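You operate a simulated robot arm through the tools that you are given. There is no shell and no other tool. Be economical: measure what you need, move in short steps, check, and stop when the job is done.

The job below is to be done with a simulated two-armed robot. You get a single attempt, and the scene is never put back.

TASK
Hold the yellow crate on the top of the long table steady with one hand and put the tall box labelled "29" from the back edge of the bench in it with the other.

It is judged by the outcome, as a careful person would: the job done as asked, and still so three seconds after it is handed in. It fails if anything else is knocked over, pushed out of place, dropped, spilled or broken.

THE ROBOT
Two 6-joint arms with two-finger grippers on one trunk, on a base that drives. Base frame: it is fixed to the floor where the robot stands at the start and does not move with it; the origin is under the middle of the robot, x ahead of it, y to its left, z up; the surface under the hand at the start is at about z = 0.9. Units: m, degrees, N and s.
The left shoulder is at the start at [0.07, 0.176, 1.24], the right one opposite. With the tool pointing down near the work surface each hand reaches from about 0.46 to 0.8 m from the robot's upright axis, wherever it stands, measured 20 degrees to its own side. Places, roughly: yellow crate [3.25, -1.75, 1]. Payload 2.45 kg a hand.
Tool frame (each hand has its own): the origin (TCP) lies between the finger pads and is the grasp point; the fingertips stand 0.026 m ahead of it; z points along the fingers, y is the line along which they close. Largest opening 0.096 m; the body of the gripper starts 0.069 m behind the TCP.
Orientation is that of the tool frame in the base frame, as [roll, pitch, yaw] about the fixed x, y, z axes, in that order (R = Rz(yaw) Ry(pitch) Rx(roll)). With the fingers straight down and closing along the base's y, the tool's x points along the base's -x, its y along +y and its z along -z.

THE INTERFACE
- The arms move only by the tool step_arm. It takes "left_targets", "right_targets" or both (then of equal length, played together; a hand with none holds still); each is a list of rows, each a list of 7 numbers: the shift along the base's x, y, z in cm, then the turn, a rotation vector about the base's x, y, z in degrees, then the gripper command, from -1 (fully open) to 1 (shut), values between in proportion. In form: [[x, y, z, rx, ry, rz, claw], ...]. A call has 1 to 12 rows; each row is the pose to reach, as a shift and turn from the pose commanded when the call began. Each row takes 0.2 s and may step no farther than 0.05 m and 8.6 degrees from the row before; otherwise, or with a gripper value out of range, the whole call is refused. A pose out of reach is approached as far as the arm can. The call stops where the force on the tool passes 40 N (or 10 N more than at its start, if that is more) or the arm is blocked; 0.2 s more then pass. Each finger halts on what it meets, pressing with about 35 N; the grip force reading is that of the motor and also rises with nothing between the fingers. The clock runs only during rows and for 0.2 s after the last one: add rows that repeat a pose to give the fingers time. The reply holds the time, the measured pose of the TCP, the force on the tool along the base axes, the opening and the grip force, in the units named above and with some noise, with the torque about the TCP (base axes, N m) and any sound that the robot's microphone picked up, and new pictures: "show" is both (left out), scene, wrist or none (wrist: the cameras of the hands that moved).
- Cameras (640 x 400 px; columns grow to the right, rows downward): "scene" is now at [0.1309, -0.0212, 1.5513]; the picture's right is [-0.26, -0.97, 0.00], its down [-0.64, 0.17, -0.75] and it looks along [0.72, -0.19, -0.67] (base axes); focal length 275 px, centre (320, 200). "left" rides on the left gripper at [0.082, -0.003, -0.098] in its tool frame; the picture's right is [0.04, 1.00, 0.00], its down [-0.73, 0.03, -0.68] and it looks along [-0.68, 0.03, 0.73] (tool axes); focal length 256 px, centre (320, 200). "right" rides on the right gripper at [0.082, 0.003, -0.098] in its tool frame; the picture's right is [-0.04, 1.00, 0.00], its down [-0.73, -0.03, -0.68] and it looks along [-0.68, -0.03, 0.73] (tool axes); focal length 256 px, centre (320, 200). There is no depth. A picture from a camera that has moved, and an enlarged one, comes with that camera's place and axes in the base frame and with its lens.
- slide_trunk(by): slides the trunk up (or, below 0, down) by that many m; the arms and the scene camera ride with it, the base frame stays. It gives what a move gives, with no picture.
- steer(legs): drives the robot by 1 to 6 legs, each [ahead, left, turn to the left] in m, m and degrees, along the robot's own axes; the way and the turn of a leg run together, so that a leg with both is an arc; at most 1.5 m and 180 degrees a leg. The arms and the cameras ride along, it lands a little off, and it stops where it bumps. It gives what a move gives, and a new picture of the scene camera.
- aim_head(pan, tilt): turns the head with the scene camera to pan (to the left, within 86 degrees either way) and tilt (down, from -29 to 69), counted from straight ahead of the robot. It gives what a move gives, and a new picture of the scene camera.
- zoom(camera, box): a new picture of the part [left, top, right, bottom] of that camera's present view, enlarged. No time passes.
- hand_in(): hands the job in; it is judged then, once.

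Work in short steps. Places have to be worked out from the pictures, the camera data and where the tool is seen: move nearer, look again, correct. Check each grasp and each placing, and mend what went wrong. You have 120 turns and 260 pictures in all, those below and enlarged ones among them. Open the grippers and draw the arms clear of the work before you hand the job in, unless the task says otherwise; then end with one line.

The tools are called after "Request:" as a command line: name --argument value ..., lists and objects as JSON in quotes. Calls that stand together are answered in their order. step_arm: Moves the arms, as the interface text tells. Its arguments: {"type":"object","properties":{"left_targets":{"type":"array","items":{"type":"array","items":{"type":"number"}}},"right_targets":{"type":"array","items":{"type":"array","items":{"type":"number"}}},"show":{"type":"string","enum":["both","scene","wrist","none"]}},"required":[]} The other tools are called the same way: slide_trunk (by) slides the trunk up or down; steer (legs) drives the base; aim_head (pan, tilt) turns the head that bears the scene camera; zoom (camera, box) takes an enlarged picture of a part of a camera's view; hand_in () hands the job in.

At the start:

```text
time_s: 0.0
left_eef_pos: [0.6409, 0.0642, 1.0962]
left_tool_rot: [180.0, -0.1, -180.0]
left_ft_force: [0.0, 0.2, 0.1]
left_wrist_torque: [0.01, -0.02, -0.01]
left_width: 0.0961
left_gripper_force: 0.0
right_eef_pos: [0.3944, -0.3001, 1.1561]
right_tool_rot: [179.9, -0.1, -180.0]
right_ft_force: [0.7, 1.1, 0.0]
right_wrist_torque: [-0.04, 0.01, -0.02]
right_width: 0.0959
right_gripper_force: 0.0
trunk travel left (down, up): [-0.725, 0.115]
robot x, y, heading: [-0.0006, -0.0, 0.2]
head pan, tilt: [-15.1, 41.7]
```

scene: 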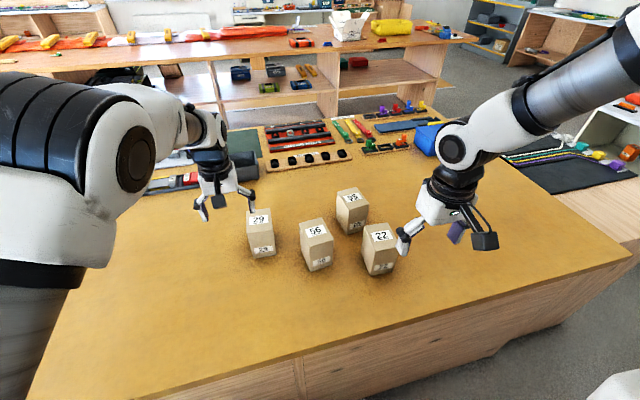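
right: 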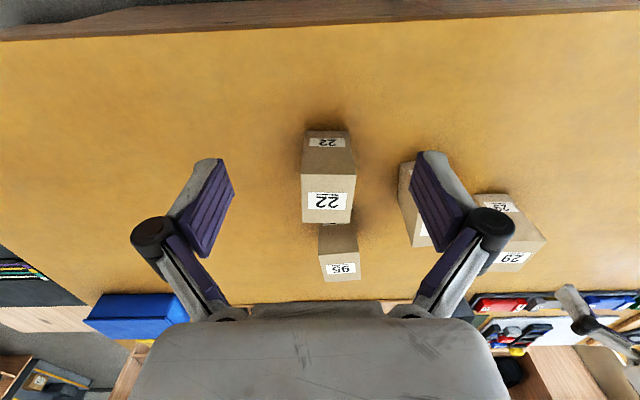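
left: 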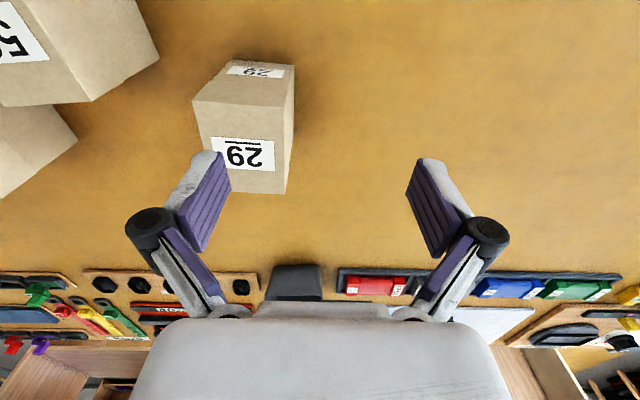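

The bench in front holds four boxes; one reads "29". I'll zoom in to read the labels and to see the far crate.

Request:
zoom --camera "scene" --box '[220, 170, 420, 295]'

Request:
zoom --camera "scene" --box '[260, 0, 520, 162]'

Request:
aim_head --pan -28 --tilt 12

```text
3.20 times, centred on (320, 232) of scene
camera zoom: at [0.1309, -0.0212, 1.5513], right [-0.26, -0.97, 0.0], down [-0.64, 0.17, -0.75], along [0.72, -0.19, -0.67], focal length 880 px, centre (320, 96)
```

zoom: 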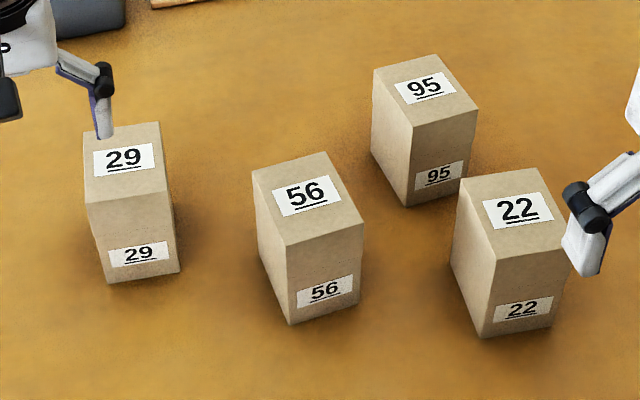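

```text
2.46 times, centred on (390, 81) of scene
camera zoom: at [0.1309, -0.0212, 1.5513], right [-0.26, -0.97, 0.0], down [-0.64, 0.17, -0.75], along [0.72, -0.19, -0.67], focal length 677 px, centre (148, 493)
```

zoom: 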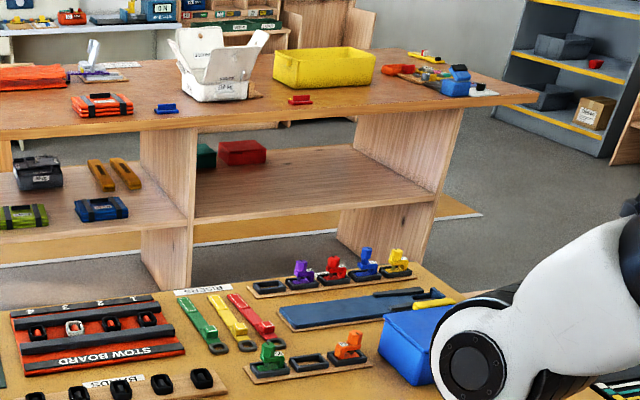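

```text
time_s: 0.9
left_eef_pos: [0.6416, 0.0641, 1.0955]
left_tool_rot: [180.0, 0.0, -179.9]
left_ft_force: [-0.6, 0.0, -0.4]
left_wrist_torque: [0.02, 0.02, 0.03]
left_width: 0.0961
left_gripper_force: 0.0
right_eef_pos: [0.3932, -0.3001, 1.156]
right_tool_rot: [-180.0, 0.0, 180.0]
right_ft_force: [0.8, -0.2, -0.2]
right_wrist_torque: [-0.02, 0.01, -0.02]
right_width: 0.0959
right_gripper_force: 0.0
trunk travel left (down, up): [-0.725, 0.115]
robot x, y, heading: [0.0019, 0.0017, -0.0]
head pan, tilt: [-28.0, 12.0]
camera scene: at [0.1323, -0.0431, 1.5982], right [-0.47, -0.88, 0.0], down [-0.18, 0.1, -0.98], along [0.86, -0.46, -0.21], focal length 275 px, centre (320, 200)
```

scene: 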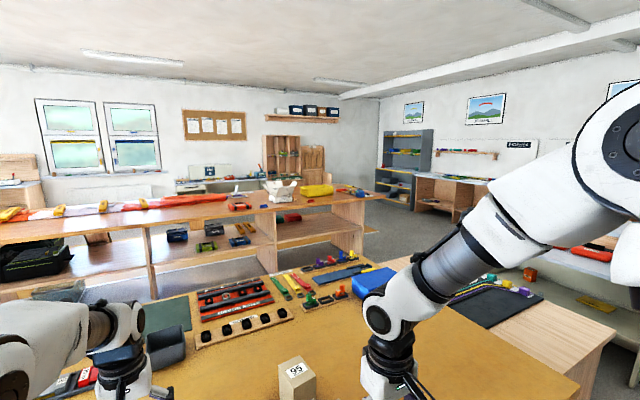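

The nearby boxes read 29, 56, 95 and 22, but this 29 is not clearly at a back edge. I'll look around for any other "29" before I commit.

Request:
zoom --camera "scene" --box '[150, 90, 470, 290]'

Request:
aim_head --pan 35 --tilt 30

Request:
aim_head --pan -75 --tilt 30

Request:
aim_head --pan 0 --tilt 50

```text
2.00 times, centred on (310, 190) of scene
camera zoom: at [0.1323, -0.0431, 1.5982], right [-0.47, -0.88, 0.0], down [-0.18, 0.1, -0.98], along [0.86, -0.46, -0.21], focal length 550 px, centre (340, 220)
```

zoom: 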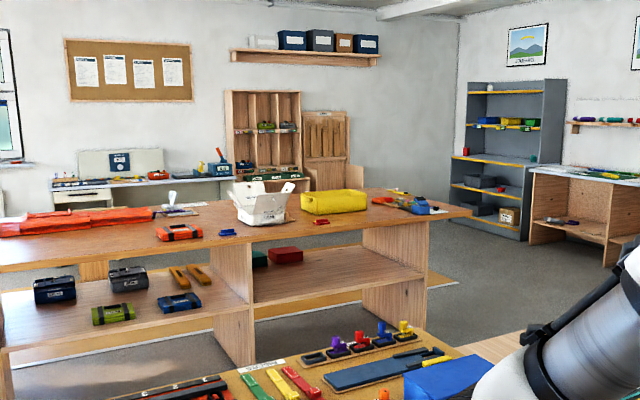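

```text
time_s: 2.3
left_eef_pos: [0.6421, 0.0649, 1.0959]
left_tool_rot: [-180.0, 0.0, 180.0]
left_ft_force: [-0.6, 0.0, -0.1]
left_wrist_torque: [0.01, 0.02, -0.01]
left_width: 0.0961
left_gripper_force: 0.2
right_eef_pos: [0.3945, -0.3012, 1.1572]
right_tool_rot: [-180.0, 0.0, -180.0]
right_ft_force: [-1.0, -0.3, -0.2]
right_wrist_torque: [-0.01, 0.02, 0.01]
right_width: 0.096
right_gripper_force: 0.0
trunk travel left (down, up): [-0.725, 0.115]
robot x, y, heading: [-0.0004, 0.001, 0.1]
head pan, tilt: [35.0, 30.0]
camera scene: at [0.1241, 0.0524, 1.5692], right [0.57, -0.82, 0.0], down [-0.41, -0.29, -0.87], along [0.71, 0.5, -0.5], focal length 275 px, centre (320, 200)
```

scene: 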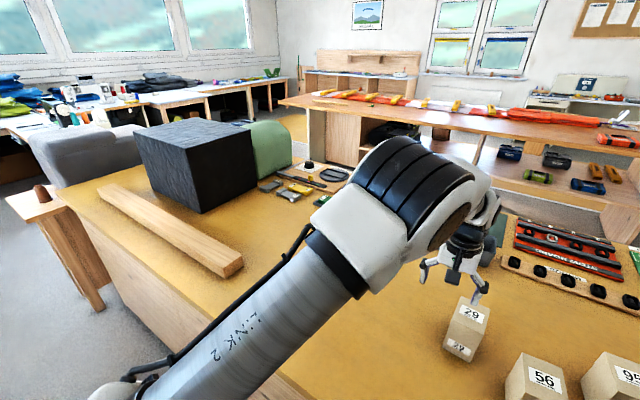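

```text
time_s: 4.2
left_eef_pos: [0.6403, 0.0646, 1.0961]
left_tool_rot: [-180.0, 0.0, -180.0]
left_ft_force: [0.2, -0.7, 0.7]
left_wrist_torque: [0.0, 0.02, -0.04]
left_width: 0.096
left_gripper_force: 0.0
right_eef_pos: [0.3947, -0.2994, 1.157]
right_tool_rot: [-180.0, 0.0, 180.0]
right_ft_force: [0.4, -0.2, 0.4]
right_wrist_torque: [-0.01, 0.01, -0.04]
right_width: 0.096
right_gripper_force: 0.2
trunk travel left (down, up): [-0.725, 0.115]
robot x, y, heading: [0.0044, -0.0017, -0.1]
head pan, tilt: [-75.0, 30.0]
camera scene: at [0.0734, -0.0868, 1.5692], right [-0.97, -0.26, 0.0], down [-0.13, 0.48, -0.87], along [0.22, -0.84, -0.5], focal length 275 px, centre (320, 200)
```

scene: 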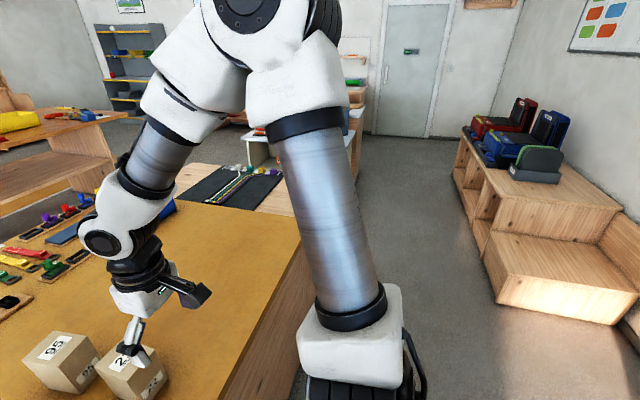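

```text
time_s: 5.6
left_eef_pos: [0.6405, 0.0655, 1.0965]
left_tool_rot: [180.0, 0.0, 180.0]
left_ft_force: [0.0, -0.1, -0.5]
left_wrist_torque: [-0.01, 0.0, 0.02]
left_width: 0.0959
left_gripper_force: 0.0
right_eef_pos: [0.395, -0.301, 1.1563]
right_tool_rot: [180.0, 0.0, 180.0]
right_ft_force: [0.8, 0.2, 0.4]
right_wrist_torque: [0.03, 0.0, 0.02]
right_width: 0.0958
right_gripper_force: 0.1
trunk travel left (down, up): [-0.725, 0.115]
robot x, y, heading: [0.0007, -0.0001, -0.1]
head pan, tilt: [0.0, 50.0]
camera scene: at [0.127, 0.0005, 1.5397], right [0.0, -1.0, 0.0], down [-0.77, 0.0, -0.64], along [0.64, 0.0, -0.77], focal length 275 px, centre (320, 200)
```

scene: 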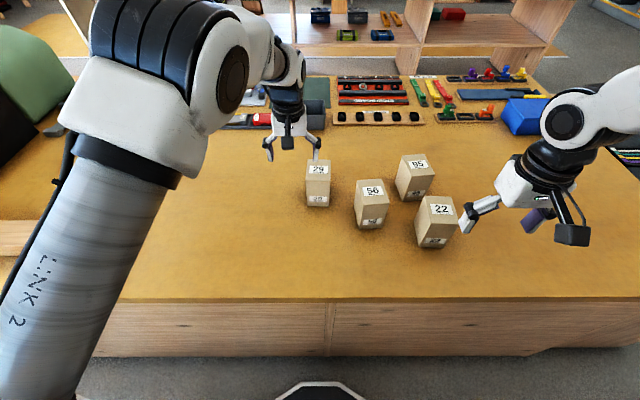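

Only this 29 exists on the bench; I estimate its centre near (0.67, 0.007), top at about 1.02. I'll bring the left hand over it and look again.

Request:
step_arm --left_targets '[[1.5, -3, 1, 0, 0, 0, -1], [2.5, -5.7, 1.5, 0, 0, 0, -1], [2.5, -5.7, 1.5, 0, 0, 0, -1]]'

Request:
zoom --camera "left" --box '[160, 40, 480, 240]'

```text
time_s: 6.4
left_eef_pos: [0.6689, 0.0134, 1.1094]
left_tool_rot: [-179.7, -0.3, -179.6]
left_ft_force: [0.1, 0.4, 0.9]
left_wrist_torque: [0.01, -0.01, -0.04]
left_width: 0.0959
left_gripper_force: 0.0
left hand out of reach, approached as far as the arm can: row 2, 3
right_eef_pos: [0.3937, -0.3005, 1.1564]
right_tool_rot: [180.0, 0.1, 179.9]
right_ft_force: [-0.3, 0.1, 0.5]
right_wrist_torque: [0.01, -0.05, -0.02]
right_width: 0.0962
right_gripper_force: 0.0
trunk travel left (down, up): [-0.725, 0.115]
robot x, y, heading: [-0.0005, 0.0017, 0.2]
head pan, tilt: [0.0, 50.0]
camera scene: at [0.1264, 0.001, 1.5398], right [0.0, -1.0, 0.0], down [-0.77, 0.0, -0.64], along [0.64, 0.0, -0.77], focal length 275 px, centre (320, 200)
camera left: at [0.588, 0.0102, 1.2077], right [-0.05, 1.0, -0.01], down [0.74, 0.04, 0.68], along [0.68, 0.03, -0.74], focal length 256 px, centre (320, 200)
```

scene: 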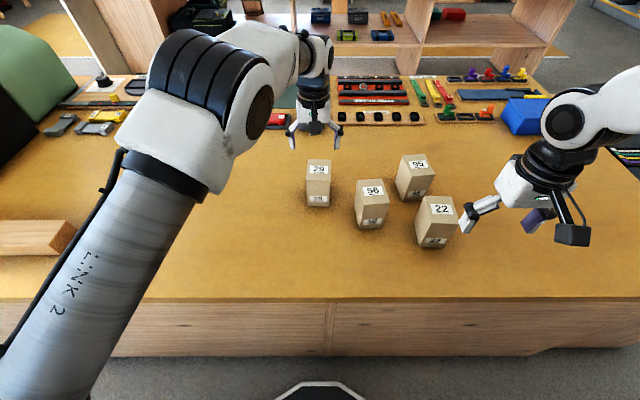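
left: 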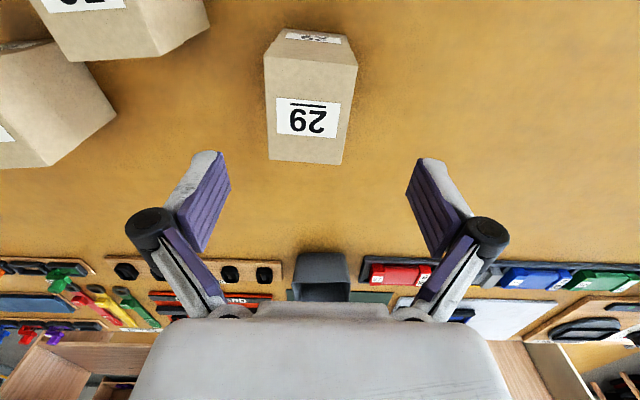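

```text
2.00 times, centred on (320, 140) of left
camera zoom: at [0.588, 0.0102, 1.2077], right [-0.05, 1.0, -0.01], down [0.74, 0.04, 0.68], along [0.68, 0.03, -0.74], focal length 512 px, centre (320, 320)
```

zoom: 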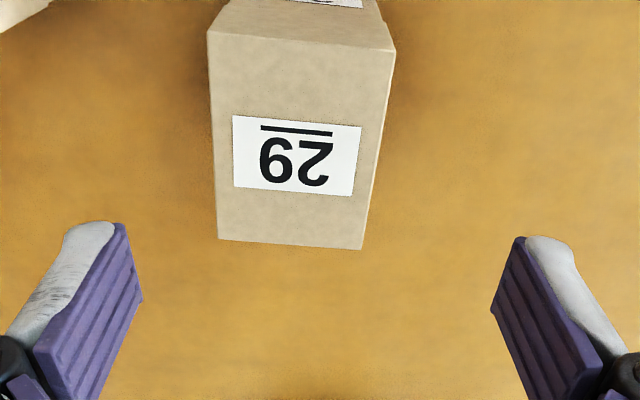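

The box is about 6.4 cm wide in y, centred near (0.677, 0.004), but the left hand hits its reach limit there. I'll strafe the base 6 cm right so the box falls more on the left hand's side.

Request:
steer --legs '[[0, -0.08, 0]]'

```text
time_s: 7.5
left_eef_pos: [0.67, -0.0648, 1.1095]
left_tool_rot: [-179.7, -0.2, -179.7]
left_ft_force: [-0.6, 0.4, 0.2]
left_wrist_torque: [0.0, 0.01, 0.03]
left_width: 0.0959
left_gripper_force: 0.0
right_eef_pos: [0.3939, -0.3781, 1.1561]
right_tool_rot: [-179.9, 0.0, 180.0]
right_ft_force: [-0.1, 0.4, 0.3]
right_wrist_torque: [0.02, 0.0, 0.01]
right_width: 0.0961
right_gripper_force: 0.0
trunk travel left (down, up): [-0.725, 0.115]
robot x, y, heading: [0.0026, -0.0771, -0.2]
head pan, tilt: [0.0, 50.0]
camera scene: at [0.1269, -0.0751, 1.5397], right [0.0, -1.0, 0.0], down [-0.77, 0.0, -0.64], along [0.64, 0.0, -0.77], focal length 275 px, centre (320, 200)
```

scene: 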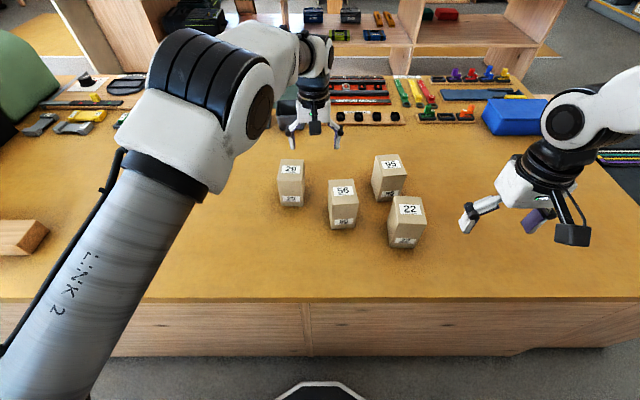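

Now I'll move the hand back over the box.

Request:
step_arm --left_targets '[[0.5, 3.8, 0, 0, 0, 0, -1], [1, 7.2, 0, 0, 0, 0, -1], [1, 7.2, 0, 0, 0, 0, -1]]' --show "wrist"

```text
time_s: 8.3
left_eef_pos: [0.6817, 0.0015, 1.109]
left_tool_rot: [-179.7, -0.3, -179.8]
left_ft_force: [-0.8, -0.8, 0.0]
left_wrist_torque: [0.03, -0.03, 0.01]
left_width: 0.096
left_gripper_force: 0.1
right_eef_pos: [0.393, -0.3816, 1.1561]
right_tool_rot: [179.8, 0.0, 180.0]
right_ft_force: [-0.4, -1.2, -0.1]
right_wrist_torque: [0.07, 0.02, 0.01]
right_width: 0.0961
right_gripper_force: 0.1
trunk travel left (down, up): [-0.725, 0.115]
robot x, y, heading: [0.0025, -0.0827, 0.1]
head pan, tilt: [0.0, 50.0]
camera left: at [0.6003, -0.0015, 1.2067], right [-0.04, 1.0, 0.0], down [0.74, 0.03, 0.68], along [0.68, 0.03, -0.74], focal length 256 px, centre (320, 200)
```

left: 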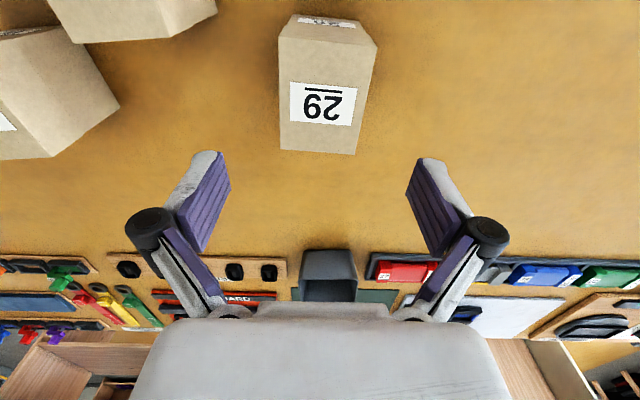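

Centred well over the 29. I'll descend to about z = 0.985.

Request:
step_arm --left_targets '[[-0.3, 0.2, -4.5, 0, 0, 0, -1], [-0.5, 0.3, -8.5, 0, 0, 0, -1], [-0.5, 0.3, -12.2, 0, 0, 0, -1], [-0.5, 0.3, -12.2, 0, 0, 0, -1]]'

```text
time_s: 9.3
left_eef_pos: [0.6728, 0.0077, 0.9862]
left_tool_rot: [-179.7, -0.2, -179.7]
left_ft_force: [-1.0, 0.0, -0.9]
left_wrist_torque: [0.04, -0.01, 0.05]
left_width: 0.0962
left_gripper_force: 0.0
right_eef_pos: [0.3948, -0.3794, 1.1567]
right_tool_rot: [179.9, -0.1, -180.0]
right_ft_force: [0.0, 0.3, 1.1]
right_wrist_torque: [-0.01, -0.01, 0.0]
right_width: 0.0959
right_gripper_force: 0.0
trunk travel left (down, up): [-0.725, 0.115]
robot x, y, heading: [-0.002, -0.079, 0.0]
head pan, tilt: [0.0, 50.0]
camera scene: at [0.1264, -0.078, 1.5397], right [0.0, -1.0, 0.0], down [-0.77, 0.0, -0.64], along [0.64, 0.0, -0.77], focal length 275 px, centre (320, 200)
camera left: at [0.5917, 0.0045, 1.0828], right [-0.05, 1.0, -0.01], down [0.73, 0.04, 0.68], along [0.68, 0.03, -0.74], focal length 256 px, centre (320, 200)
```

scene: 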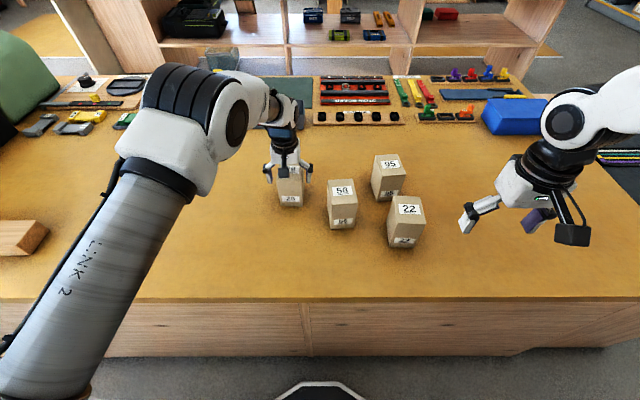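
left: 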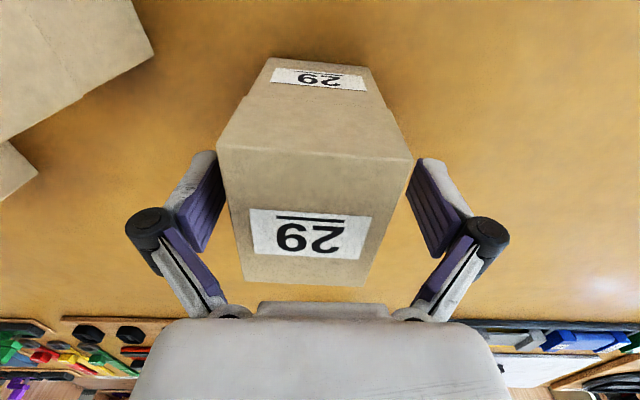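

The fingers straddle the box evenly; I'll close.

Request:
step_arm --left_targets '[[0, 0, 0, 0, 0, -1.5, -0.2], [0, 0, 0, 0, 0, -1.5, 0.6], [0, 0, 0, 0, 0, -1.5, 0.6], [0, 0, 0, 0, 0, -1.5, 0.6]]' --show "wrist"

```text
time_s: 10.3
left_eef_pos: [0.6718, 0.0089, 0.9867]
left_tool_rot: [-179.8, -0.1, 178.8]
left_ft_force: [1.3, -0.6, 3.3]
left_wrist_torque: [-0.04, -0.15, -0.05]
left_width: 0.0653
left_gripper_force: 35.1
right_eef_pos: [0.3938, -0.3799, 1.1559]
right_tool_rot: [-180.0, 0.1, -180.0]
right_ft_force: [0.0, 0.4, -0.4]
right_wrist_torque: [0.0, 0.02, -0.02]
right_width: 0.0959
right_gripper_force: 0.0
trunk travel left (down, up): [-0.725, 0.115]
robot x, y, heading: [-0.0001, -0.076, 0.3]
head pan, tilt: [0.0, 50.0]
camera left: at [0.592, 0.0072, 1.0843], right [-0.02, 1.0, -0.01], down [0.74, 0.02, 0.68], along [0.68, 0.01, -0.74], focal length 256 px, centre (320, 200)
```

left: 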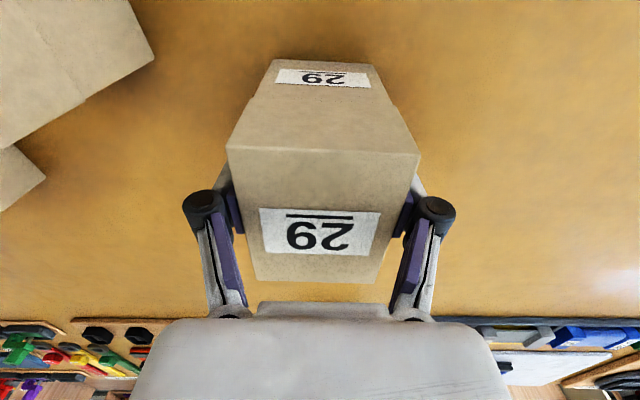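

Gripped at 0.065 m. I'll lift it straight up.

Request:
step_arm --left_targets '[[0, 0, 3, 0, 0, -1.5, 0.6], [0, 0, 7, 0, 0, -1.5, 0.6], [0, 0, 11, 0, 0, -1.5, 0.6], [0, 0, 15, 0, 0, -1.5, 0.6], [0, 0, 15, 0, 0, -1.5, 0.6]]'

```text
time_s: 11.5
left_eef_pos: [0.6738, 0.0117, 1.1361]
left_tool_rot: [-179.7, -0.1, 177.3]
left_ft_force: [0.6, 0.4, 0.0]
left_wrist_torque: [-0.03, 0.01, -0.01]
left_width: 0.0191
left_gripper_force: 0.1
right_eef_pos: [0.3941, -0.3791, 1.1546]
right_tool_rot: [-180.0, -0.1, 180.0]
right_ft_force: [0.5, -0.2, -0.7]
right_wrist_torque: [0.0, 0.01, -0.01]
right_width: 0.096
right_gripper_force: 0.0
trunk travel left (down, up): [-0.725, 0.115]
robot x, y, heading: [-0.0014, -0.0768, -0.1]
head pan, tilt: [0.0, 50.0]
camera scene: at [0.1275, -0.0779, 1.5396], right [0.0, -1.0, 0.0], down [-0.77, 0.0, -0.64], along [0.64, 0.0, -0.77], focal length 275 px, centre (320, 200)
camera left: at [0.5932, 0.0117, 1.2334], right [0.01, 1.0, -0.01], down [0.74, 0.0, 0.68], along [0.68, -0.01, -0.74], focal length 256 px, centre (320, 200)
```

scene: 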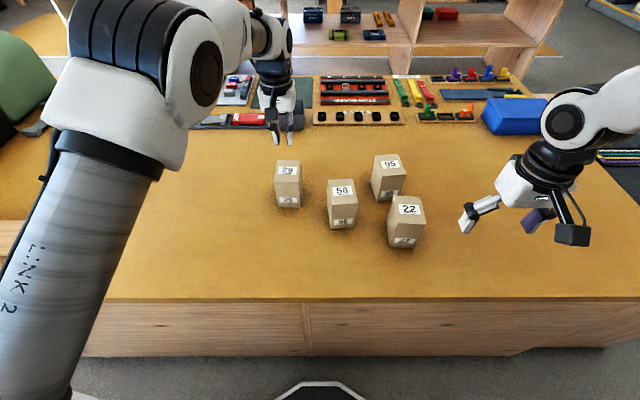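
left: 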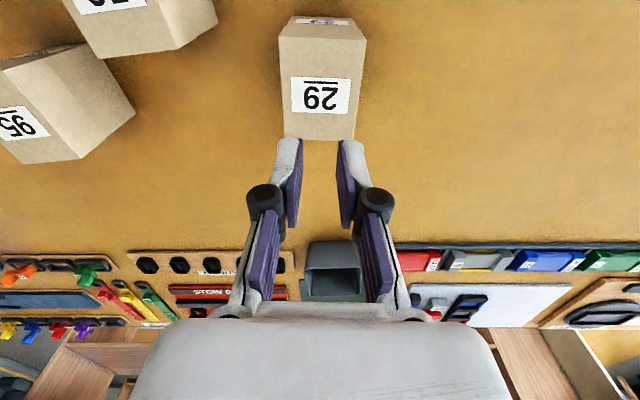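

The box slid out of the grip but still stands in place. I'll regrip lower with full closing, then lift slowly and watch the readings.

Request:
step_arm --left_targets '[[0, 0, 0, 0, 0, 0, -1], [0, 0, 0, 0, 0, 0, -1], [0, 0, -5, 0, 0, 0, -1], [0, 0, -9.5, 0, 0, 0, -1], [0, 0, -13.5, 0, 0, 0, -1], [0, 0, -16.6, 0, 0, 0, -1], [0, 0, -16.6, 0, 0, 0, -1], [0, 0, -16.6, 0, 0, 0, 0.3], [0, 0, -16.6, 0, 0, 0, 1], [0, 0, -16.6, 0, 0, 0, 1], [0, 0, -16.6, 0, 0, 0, 1]]'

```text
time_s: 13.9
left_eef_pos: [0.6741, 0.0077, 0.9709]
left_tool_rot: [-179.8, -0.1, 177.3]
left_ft_force: [-1.3, 0.5, 6.0]
left_wrist_torque: [0.28, -0.04, 0.0]
left_width: 0.0653
left_gripper_force: 35.0
right_eef_pos: [0.3935, -0.38, 1.1576]
right_tool_rot: [-180.0, 0.0, -180.0]
right_ft_force: [-0.5, 0.3, 0.1]
right_wrist_torque: [-0.02, 0.03, -0.01]
right_width: 0.096
right_gripper_force: 0.1
trunk travel left (down, up): [-0.725, 0.115]
robot x, y, heading: [-0.0021, -0.0782, -0.3]
head pan, tilt: [0.0, 50.0]
camera scene: at [0.1259, -0.078, 1.5398], right [0.0, -1.0, 0.0], down [-0.77, 0.0, -0.64], along [0.64, 0.0, -0.77], focal length 275 px, centre (320, 200)
camera left: at [0.5929, 0.0086, 1.0682], right [0.01, 1.0, -0.01], down [0.74, 0.0, 0.68], along [0.68, -0.01, -0.74], focal length 256 px, centre (320, 200)
```

scene: 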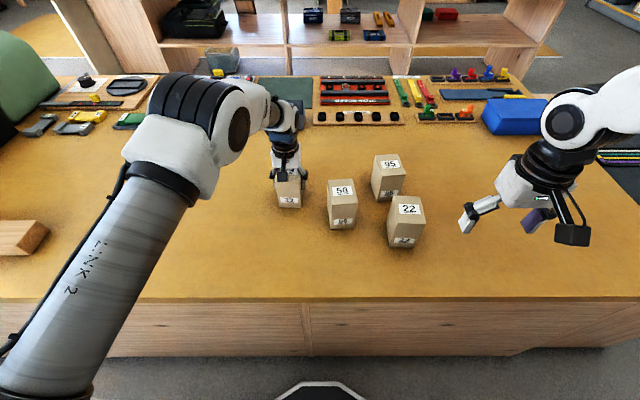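
left: 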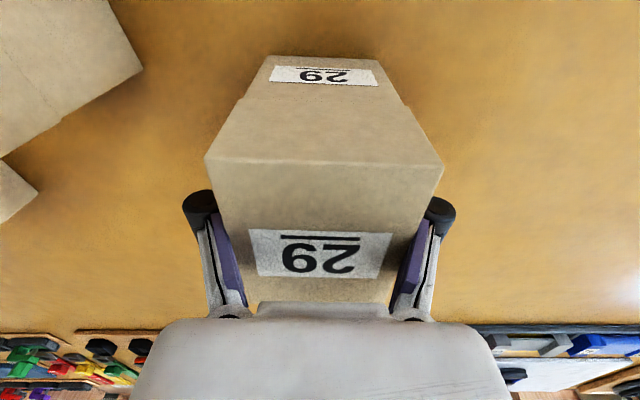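

Regripped deeper. Lifting slowly now, 3 cm.

Request:
step_arm --left_targets '[[0, 0, 0.3, 0, 0, 0, 1], [0, 0, 0.8, 0, 0, 0, 1], [0, 0, 1.4, 0, 0, 0, 1], [0, 0, 2, 0, 0, 0, 1], [0, 0, 2.6, 0, 0, 0, 1], [0, 0, 3, 0, 0, 0, 1]]'

```text
time_s: 15.3
left_eef_pos: [0.6724, 0.007, 1.002]
left_tool_rot: [-179.7, -0.3, 177.3]
left_ft_force: [-0.4, 0.1, -1.7]
left_wrist_torque: [0.02, -0.01, 0.01]
left_width: 0.0654
left_gripper_force: 35.3
right_eef_pos: [0.3942, -0.3784, 1.1556]
right_tool_rot: [-179.9, 0.0, 179.9]
right_ft_force: [-0.5, 0.3, 0.4]
right_wrist_torque: [0.0, 0.01, -0.03]
right_width: 0.0959
right_gripper_force: 0.0
trunk travel left (down, up): [-0.725, 0.115]
robot x, y, heading: [-0.0007, -0.0773, -0.1]
head pan, tilt: [0.0, 50.0]
camera scene: at [0.1271, -0.078, 1.5397], right [0.0, -1.0, 0.0], down [-0.77, 0.0, -0.64], along [0.64, 0.0, -0.77], focal length 275 px, centre (320, 200)
camera left: at [0.5927, 0.0082, 1.0994], right [0.01, 1.0, -0.01], down [0.74, 0.0, 0.68], along [0.68, -0.01, -0.74], focal length 256 px, centre (320, 200)
```

scene: 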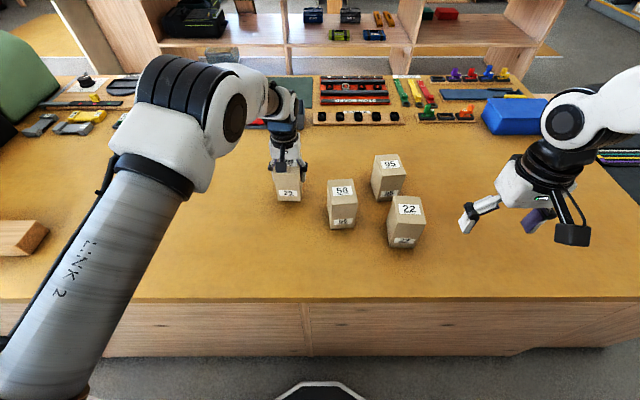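
left: 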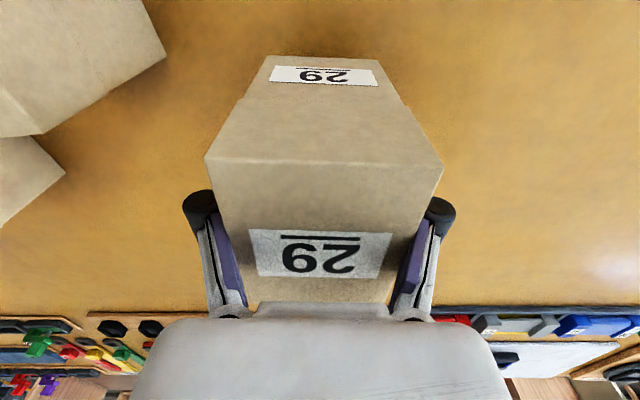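

It holds with no slip. I'll lift further gently.

Request:
step_arm --left_targets '[[0, 0, 1, 0, 0, 0, 1], [0, 0, 2.2, 0, 0, 0, 1], [0, 0, 3.5, 0, 0, 0, 1], [0, 0, 5, 0, 0, 0, 1], [0, 0.5, 6.5, 0, 0, 0, 1], [-0.5, 1.5, 8, 0, 0, 0, 1], [-1.5, 2.5, 9.5, 0, 0, 0, 1], [-3, 3.5, 11, 0, 0, 0, 1], [-5, 4.5, 12.5, 0, 0, 0, 1], [-7, 5.5, 13.5, 0, 0, 0, 1], [-9, 6, 14, 0, 0, 0, 1], [-10, 6.5, 14, 0, 0, 0, 1]]'

```text
time_s: 17.9
left_eef_pos: [0.5733, 0.0735, 1.1401]
left_tool_rot: [-179.6, -0.2, 177.3]
left_ft_force: [-0.8, -0.3, -1.8]
left_wrist_torque: [-0.01, 0.01, -0.02]
left_width: 0.0651
left_gripper_force: 35.3
right_eef_pos: [0.3935, -0.3786, 1.1549]
right_tool_rot: [179.9, -0.1, 180.0]
right_ft_force: [0.4, -0.3, 0.7]
right_wrist_torque: [-0.04, -0.03, 0.02]
right_width: 0.096
right_gripper_force: 0.0
trunk travel left (down, up): [-0.725, 0.115]
robot x, y, heading: [-0.0019, -0.0809, 0.0]
head pan, tilt: [0.0, 50.0]
camera scene: at [0.1269, -0.0778, 1.5397], right [0.0, -1.0, 0.0], down [-0.77, 0.0, -0.64], along [0.64, 0.0, -0.77], focal length 275 px, centre (320, 200)
camera left: at [0.4926, 0.0742, 1.2388], right [0.01, 1.0, -0.01], down [0.74, 0.0, 0.68], along [0.68, -0.01, -0.74], focal length 256 px, centre (320, 200)
```

scene: 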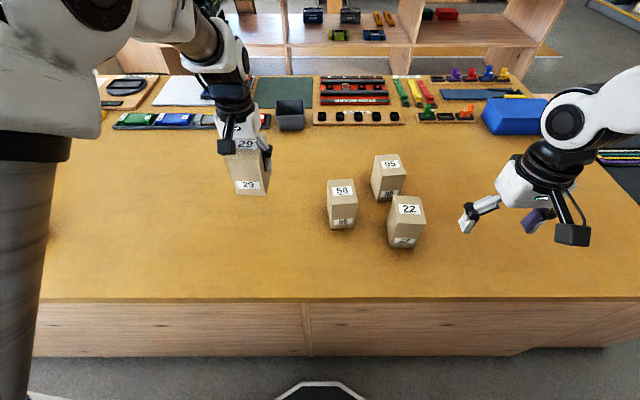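
left: 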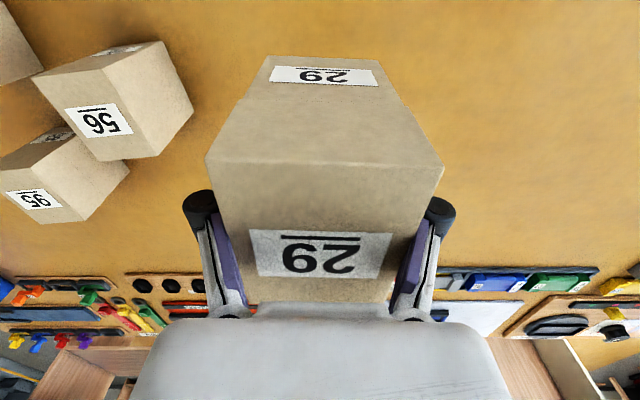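

Box held firmly. I'll back off from the bench, turn right, and look at the route to the long table.

Request:
steer --legs '[[-0.35, 0, 0], [0, 0, -60]]'

Request:
aim_head --pan 0 --tilt 25

```text
time_s: 22.8
left_eef_pos: [0.0595, -0.4999, 1.1401]
left_tool_rot: [-179.6, -0.2, 117.2]
left_ft_force: [0.2, -0.1, -2.1]
left_wrist_torque: [0.01, 0.0, 0.0]
left_width: 0.0652
left_gripper_force: 34.8
right_eef_pos: [-0.4201, -0.5685, 1.1558]
right_tool_rot: [-180.0, -0.1, 119.7]
right_ft_force: [-0.2, 0.5, 0.0]
right_wrist_torque: [0.01, -0.02, 0.01]
right_width: 0.096
right_gripper_force: 0.0
trunk travel left (down, up): [-0.725, 0.115]
robot x, y, heading: [-0.3524, -0.0759, -60.3]
head pan, tilt: [0.0, 50.0]
camera scene: at [-0.2929, -0.186, 1.5397], right [-0.87, -0.5, 0.0], down [-0.38, 0.67, -0.64], along [0.32, -0.56, -0.77], focal length 275 px, centre (320, 200)
```

scene: 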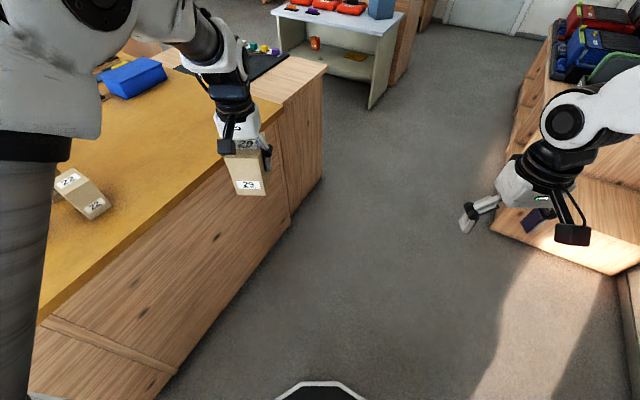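

```text
time_s: 23.7
left_eef_pos: [0.0605, -0.4993, 1.1408]
left_tool_rot: [-179.6, -0.3, 117.1]
left_ft_force: [-1.0, -0.2, -1.1]
left_wrist_torque: [0.02, 0.0, 0.0]
left_width: 0.0652
left_gripper_force: 35.3
right_eef_pos: [-0.4218, -0.5679, 1.1558]
right_tool_rot: [180.0, 0.0, 119.7]
right_ft_force: [-0.4, -0.1, -0.6]
right_wrist_torque: [-0.02, 0.0, 0.0]
right_width: 0.096
right_gripper_force: 0.0
trunk travel left (down, up): [-0.725, 0.115]
robot x, y, heading: [-0.3525, -0.0788, -60.2]
head pan, tilt: [0.0, 25.0]
camera scene: at [-0.2857, -0.1992, 1.5771], right [-0.87, -0.5, 0.0], down [-0.21, 0.37, -0.91], along [0.45, -0.79, -0.42], focal length 275 px, centre (320, 200)
```

scene: 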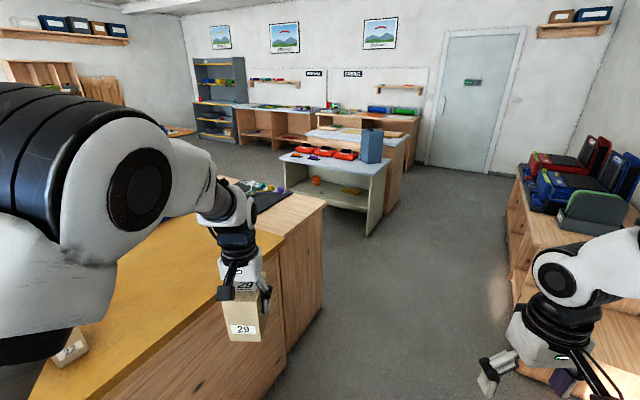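

The channel between the side table (end near x 0.4, y −1.45) and the right-hand cabinet (x about −0.76) is wide enough, with a corridor along +x near y −2.07. I'll drive there with the hands ahead.

Request:
steer --legs '[[0, 0, -30], [1.4, 0.22, 0], [0.58, 0.05, 0], [0, 0, 90]]'

```text
time_s: 39.0
left_eef_pos: [0.4973, -1.9671, 1.1403]
left_tool_rot: [-179.6, -0.2, 175.2]
left_ft_force: [0.2, -0.1, -1.4]
left_wrist_torque: [0.02, -0.04, -0.01]
left_width: 0.0652
left_gripper_force: 34.7
right_eef_pos: [0.3023, -2.4093, 1.1567]
right_tool_rot: [180.0, 0.0, 177.9]
right_ft_force: [-0.7, -0.9, 0.1]
right_wrist_torque: [0.0, -0.02, 0.0]
right_width: 0.0958
right_gripper_force: 0.1
trunk travel left (down, up): [-0.725, 0.115]
robot x, y, heading: [-0.0808, -2.0984, -2.3]
head pan, tilt: [0.0, 25.0]
camera scene: at [0.061, -2.1006, 1.5772], right [-0.04, -1.0, 0.0], down [-0.42, 0.02, -0.91], along [0.91, -0.03, -0.42], focal length 275 px, centre (320, 200)
```

scene: 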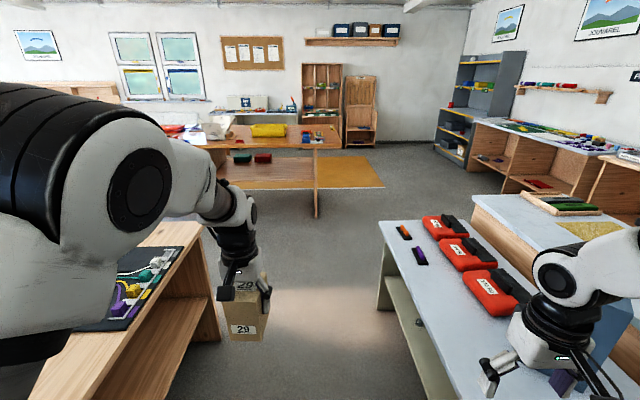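

The corridor spans about y −1.5 to −2.53. I'll correct heading and centre, then drive on 1.45 m and look at the table.

Request:
steer --legs '[[0, 0.06, 2.3], [1.45, 0, 0]]'

Request:
aim_head --pan 12 --tilt 22

```text
time_s: 46.7
left_eef_pos: [1.9239, -1.9199, 1.1407]
left_tool_rot: [-179.8, -0.2, 175.7]
left_ft_force: [-0.2, 0.8, -0.7]
left_wrist_torque: [0.01, -0.02, -0.03]
left_width: 0.0653
left_gripper_force: 34.5
right_eef_pos: [1.7325, -2.3661, 1.1561]
right_tool_rot: [180.0, 0.0, 178.4]
right_ft_force: [0.3, 0.5, -0.2]
right_wrist_torque: [-0.01, 0.04, 0.0]
right_width: 0.0958
right_gripper_force: 0.1
trunk travel left (down, up): [-0.725, 0.115]
robot x, y, heading: [1.3466, -2.0567, -1.6]
head pan, tilt: [0.0, 25.0]
camera scene: at [1.4884, -2.0579, 1.5772], right [-0.03, -1.0, 0.0], down [-0.42, 0.01, -0.91], along [0.91, -0.03, -0.42], focal length 275 px, centre (320, 200)
```

scene: 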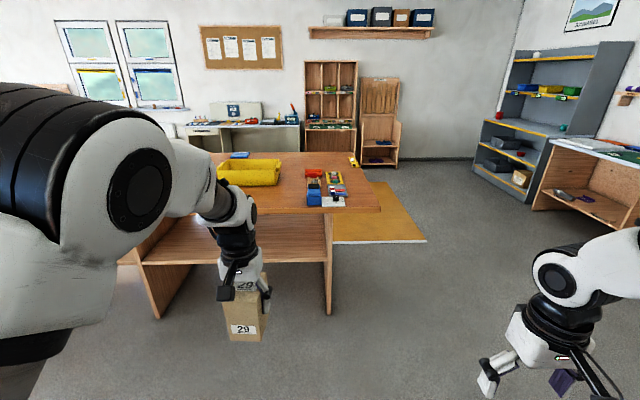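

```text
time_s: 47.4
left_eef_pos: [1.925, -1.9192, 1.141]
left_tool_rot: [-179.8, -0.2, 175.7]
left_ft_force: [0.0, 0.1, -2.0]
left_wrist_torque: [-0.02, 0.02, -0.01]
left_width: 0.0653
left_gripper_force: 34.7
right_eef_pos: [1.7332, -2.3664, 1.1569]
right_tool_rot: [179.9, 0.0, 178.5]
right_ft_force: [-0.2, 0.2, 0.5]
right_wrist_torque: [0.03, 0.0, -0.05]
right_width: 0.0962
right_gripper_force: 0.1
trunk travel left (down, up): [-0.725, 0.115]
robot x, y, heading: [1.3495, -2.0572, -1.5]
head pan, tilt: [12.0, 22.0]
camera scene: at [1.4883, -2.0386, 1.582], right [0.18, -0.98, 0.0], down [-0.37, -0.07, -0.93], along [0.91, 0.17, -0.38], focal length 275 px, centre (320, 200)
```

scene: 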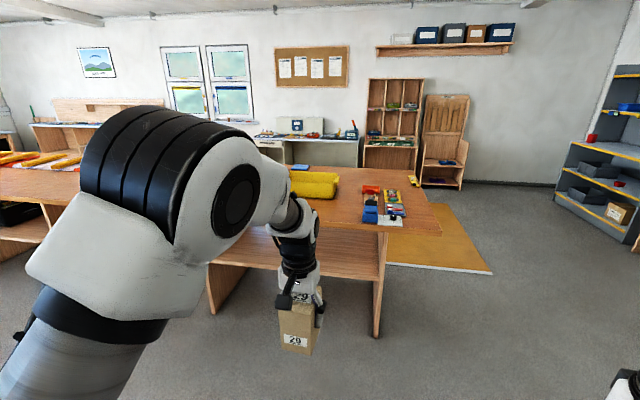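

The crate spans roughly x 3.12–3.37, y −1.46 to −1.84, rim about 1.03; the table's front edge is near x 2.81. I'll drive ahead and strafe left to face the crate, staying off the table.

Request:
steer --legs '[[0, 0, 1.5], [0.65, 0, 0], [0, 0.42, 0]]'

Request:
aim_head --pan 0 --tilt 35

```text
time_s: 53.6
left_eef_pos: [2.5708, -1.4841, 1.1415]
left_tool_rot: [-179.8, -0.2, 178.5]
left_ft_force: [0.2, -0.7, -2.4]
left_wrist_torque: [0.04, 0.0, -0.01]
left_width: 0.0654
left_gripper_force: 34.7
right_eef_pos: [2.4007, -1.9405, 1.1565]
right_tool_rot: [179.9, 0.1, -179.0]
right_ft_force: [-0.7, -0.2, 0.8]
right_wrist_torque: [0.0, -0.01, -0.01]
right_width: 0.0962
right_gripper_force: 0.1
trunk travel left (down, up): [-0.725, 0.115]
robot x, y, heading: [2.0016, -1.6442, 1.3]
head pan, tilt: [12.0, 22.0]
camera scene: at [2.1406, -1.6247, 1.582], right [0.23, -0.97, 0.0], down [-0.37, -0.08, -0.93], along [0.9, 0.21, -0.37], focal length 275 px, centre (320, 200)
```

scene: 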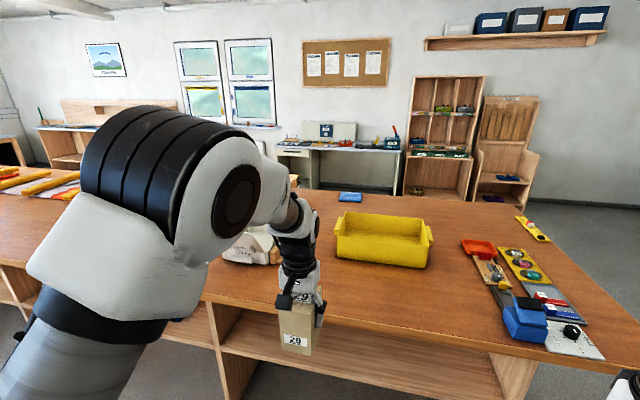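

```text
time_s: 54.3
left_eef_pos: [2.5706, -1.482, 1.1416]
left_tool_rot: [-179.8, -0.3, 178.5]
left_ft_force: [0.0, 1.0, -1.3]
left_wrist_torque: [0.0, 0.02, -0.01]
left_width: 0.0651
left_gripper_force: 35.3
right_eef_pos: [2.4005, -1.9377, 1.1571]
right_tool_rot: [180.0, 0.0, -179.0]
right_ft_force: [-0.6, 0.8, 0.2]
right_wrist_torque: [-0.02, 0.01, -0.02]
right_width: 0.096
right_gripper_force: 0.1
trunk travel left (down, up): [-0.725, 0.115]
robot x, y, heading: [2.0012, -1.6466, 0.9]
head pan, tilt: [0.0, 35.0]
camera scene: at [2.1382, -1.6421, 1.5615], right [0.02, -1.0, 0.0], down [-0.57, -0.01, -0.82], along [0.82, 0.02, -0.57], focal length 275 px, centre (320, 200)
```

scene: 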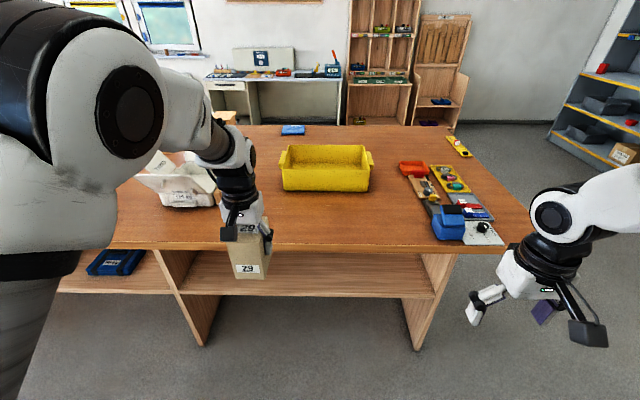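

The crate is clear: x 3.125–3.35, y −1.46 to −1.83. I'll raise the trunk a little for clearance, then creep forward 0.42 m and look down at the gap.

Request:
slide_trunk --by 0.05

Request:
steer --legs '[[0, 0, -0.9], [0.4, 0, 0]]'

Request:
aim_head --pan 0 --tilt 62

```text
time_s: 55.2
left_eef_pos: [2.5712, -1.4839, 1.1903]
left_tool_rot: [-179.6, -0.2, 178.5]
left_ft_force: [0.2, 0.2, -2.0]
left_wrist_torque: [0.03, -0.03, 0.01]
left_width: 0.0654
left_gripper_force: 34.1
right_eef_pos: [2.4015, -1.9391, 1.2057]
right_tool_rot: [179.9, 0.0, -178.9]
right_ft_force: [0.7, -1.4, -0.1]
right_wrist_torque: [0.0, 0.01, 0.0]
right_width: 0.0959
right_gripper_force: 0.2
trunk travel left (down, up): [-0.775, 0.065]
robot x, y, heading: [2.0029, -1.6457, 1.2]
head pan, tilt: [0.0, 35.0]
```

```text
time_s: 58.1
left_eef_pos: [2.9708, -1.5003, 1.1914]
left_tool_rot: [-179.7, -0.1, 176.9]
left_ft_force: [0.0, -0.4, -1.4]
left_wrist_torque: [-0.05, -0.03, 0.02]
left_width: 0.0656
left_gripper_force: 35.5
right_eef_pos: [2.7867, -1.9525, 1.2061]
right_tool_rot: [-180.0, 0.0, 179.6]
right_ft_force: [-0.7, 0.5, 0.4]
right_wrist_torque: [-0.02, 0.0, 0.0]
right_width: 0.0961
right_gripper_force: 0.0
trunk travel left (down, up): [-0.775, 0.065]
robot x, y, heading: [2.3961, -1.6467, -0.6]
head pan, tilt: [0.0, 35.0]
camera scene: at [2.5333, -1.6479, 1.6116], right [-0.01, -1.0, 0.0], down [-0.57, 0.01, -0.82], along [0.82, -0.01, -0.57], focal length 275 px, centre (320, 200)
```

scene: 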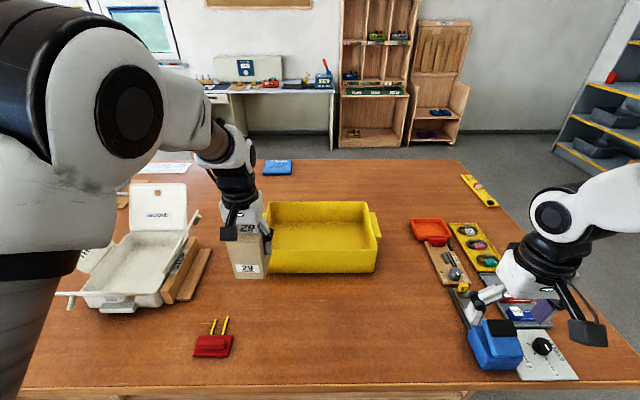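

```text
time_s: 59.0
left_eef_pos: [2.9718, -1.5012, 1.1896]
left_tool_rot: [-179.7, -0.2, 176.7]
left_ft_force: [-0.5, -0.2, -1.5]
left_wrist_torque: [0.0, 0.04, -0.02]
left_width: 0.0655
left_gripper_force: 34.5
right_eef_pos: [2.7875, -1.9528, 1.2071]
right_tool_rot: [-180.0, -0.1, 179.6]
right_ft_force: [0.0, 0.9, -0.3]
right_wrist_torque: [-0.01, 0.01, -0.01]
right_width: 0.0961
right_gripper_force: 0.0
trunk travel left (down, up): [-0.775, 0.065]
robot x, y, heading: [2.395, -1.6502, -0.6]
head pan, tilt: [0.0, 62.0]
camera scene: at [2.5117, -1.6477, 1.5748], right [-0.01, -1.0, 0.0], down [-0.88, 0.01, -0.47], along [0.47, 0.0, -0.88], focal length 275 px, centre (320, 200)
```

scene: 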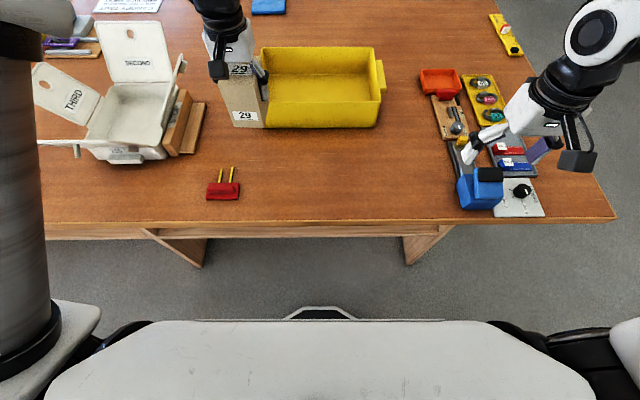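

Base front is about 0.13 m from the table edge. I'll creep forward 0.1 m more so the crate sits within reach of both hands.

Request:
steer --legs '[[0.09, 0, 0.6]]'

Request:
aim_head --pan 0 --tilt 50

```text
time_s: 60.1
left_eef_pos: [3.0579, -1.4954, 1.1928]
left_tool_rot: [-179.7, 0.0, 177.5]
left_ft_force: [0.5, 0.5, -1.8]
left_wrist_torque: [0.0, 0.0, -0.01]
left_width: 0.0655
left_gripper_force: 34.9
right_eef_pos: [2.8803, -1.9467, 1.2078]
right_tool_rot: [-180.0, 0.2, -179.8]
right_ft_force: [-0.2, -0.7, 0.0]
right_wrist_torque: [0.04, -0.05, 0.02]
right_width: 0.096
right_gripper_force: 0.1
trunk travel left (down, up): [-0.775, 0.065]
robot x, y, heading: [2.4835, -1.649, 0.0]
head pan, tilt: [0.0, 62.0]
camera scene: at [2.5983, -1.6469, 1.5752], right [0.0, -1.0, 0.0], down [-0.88, 0.0, -0.47], along [0.47, 0.0, -0.88], focal length 275 px, centre (320, 200)
```

scene: 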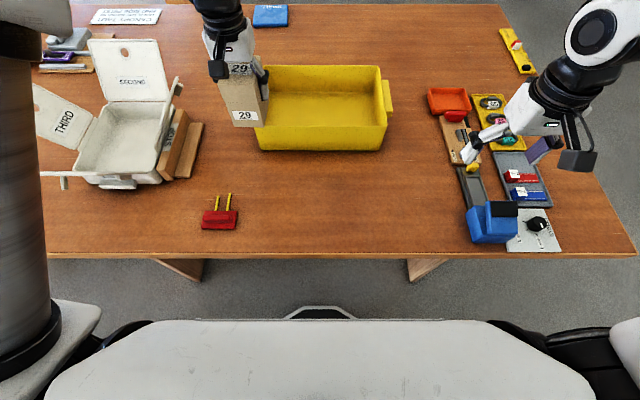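

```text
time_s: 60.8
left_eef_pos: [3.063, -1.4941, 1.1899]
left_tool_rot: [-179.7, -0.3, 177.6]
left_ft_force: [0.3, 0.3, -2.2]
left_wrist_torque: [0.01, 0.05, -0.07]
left_width: 0.0653
left_gripper_force: 35.0
right_eef_pos: [2.8858, -1.9481, 1.2054]
right_tool_rot: [-179.9, -0.2, -179.9]
right_ft_force: [0.6, 0.4, -0.5]
right_wrist_torque: [-0.03, 0.04, 0.0]
right_width: 0.0959
right_gripper_force: 0.0
trunk travel left (down, up): [-0.775, 0.065]
robot x, y, heading: [2.4849, -1.6468, 0.0]
head pan, tilt: [0.0, 50.0]
camera scene: at [2.6174, -1.6467, 1.5894], right [0.0, -1.0, 0.0], down [-0.77, 0.0, -0.64], along [0.64, 0.0, -0.77], focal length 275 px, centre (320, 200)
```

scene: 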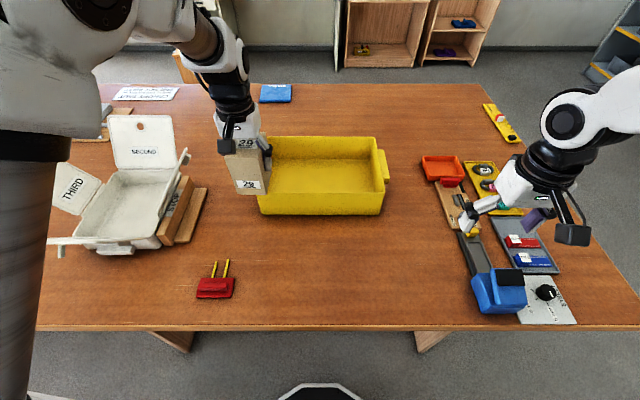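

Crate's right wall is at y ≈ −1.825, with a lug at mid-length. I'll bring the right hand above the front part of that wall (x ≈ 3.165) and look.

Request:
step_arm --right_targets '[[4.5, 2, 0, 0, 0, 0, -1], [9, 4, 0, 0, 0, 0, -1], [13.5, 6, -1, 0, 0, 0, -1], [18, 8, -3, 0, 0, 0, -1], [22, 10, -5, 0, 0, 0, -1], [25, 11.5, -6, 0, 0, 0, -1], [27, 12.3, -7, 0, 0, 0, -1], [27, 12.3, -7, 0, 0, 0, -1]]'

Request:
zoom --camera "right" --box '[160, 40, 480, 240]'

```text
refused: row 3 steps farther than a row can; nothing moved
```

```text
2.00 times, centred on (320, 140) of right
camera zoom: at [2.8024, -1.9432, 1.3046], right [0.04, 1.0, 0.0], down [0.73, -0.03, 0.68], along [0.68, -0.03, -0.74], focal length 512 px, centre (320, 320)
```

zoom: 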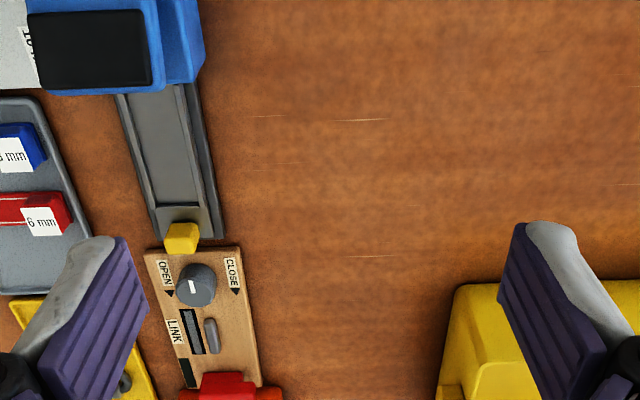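

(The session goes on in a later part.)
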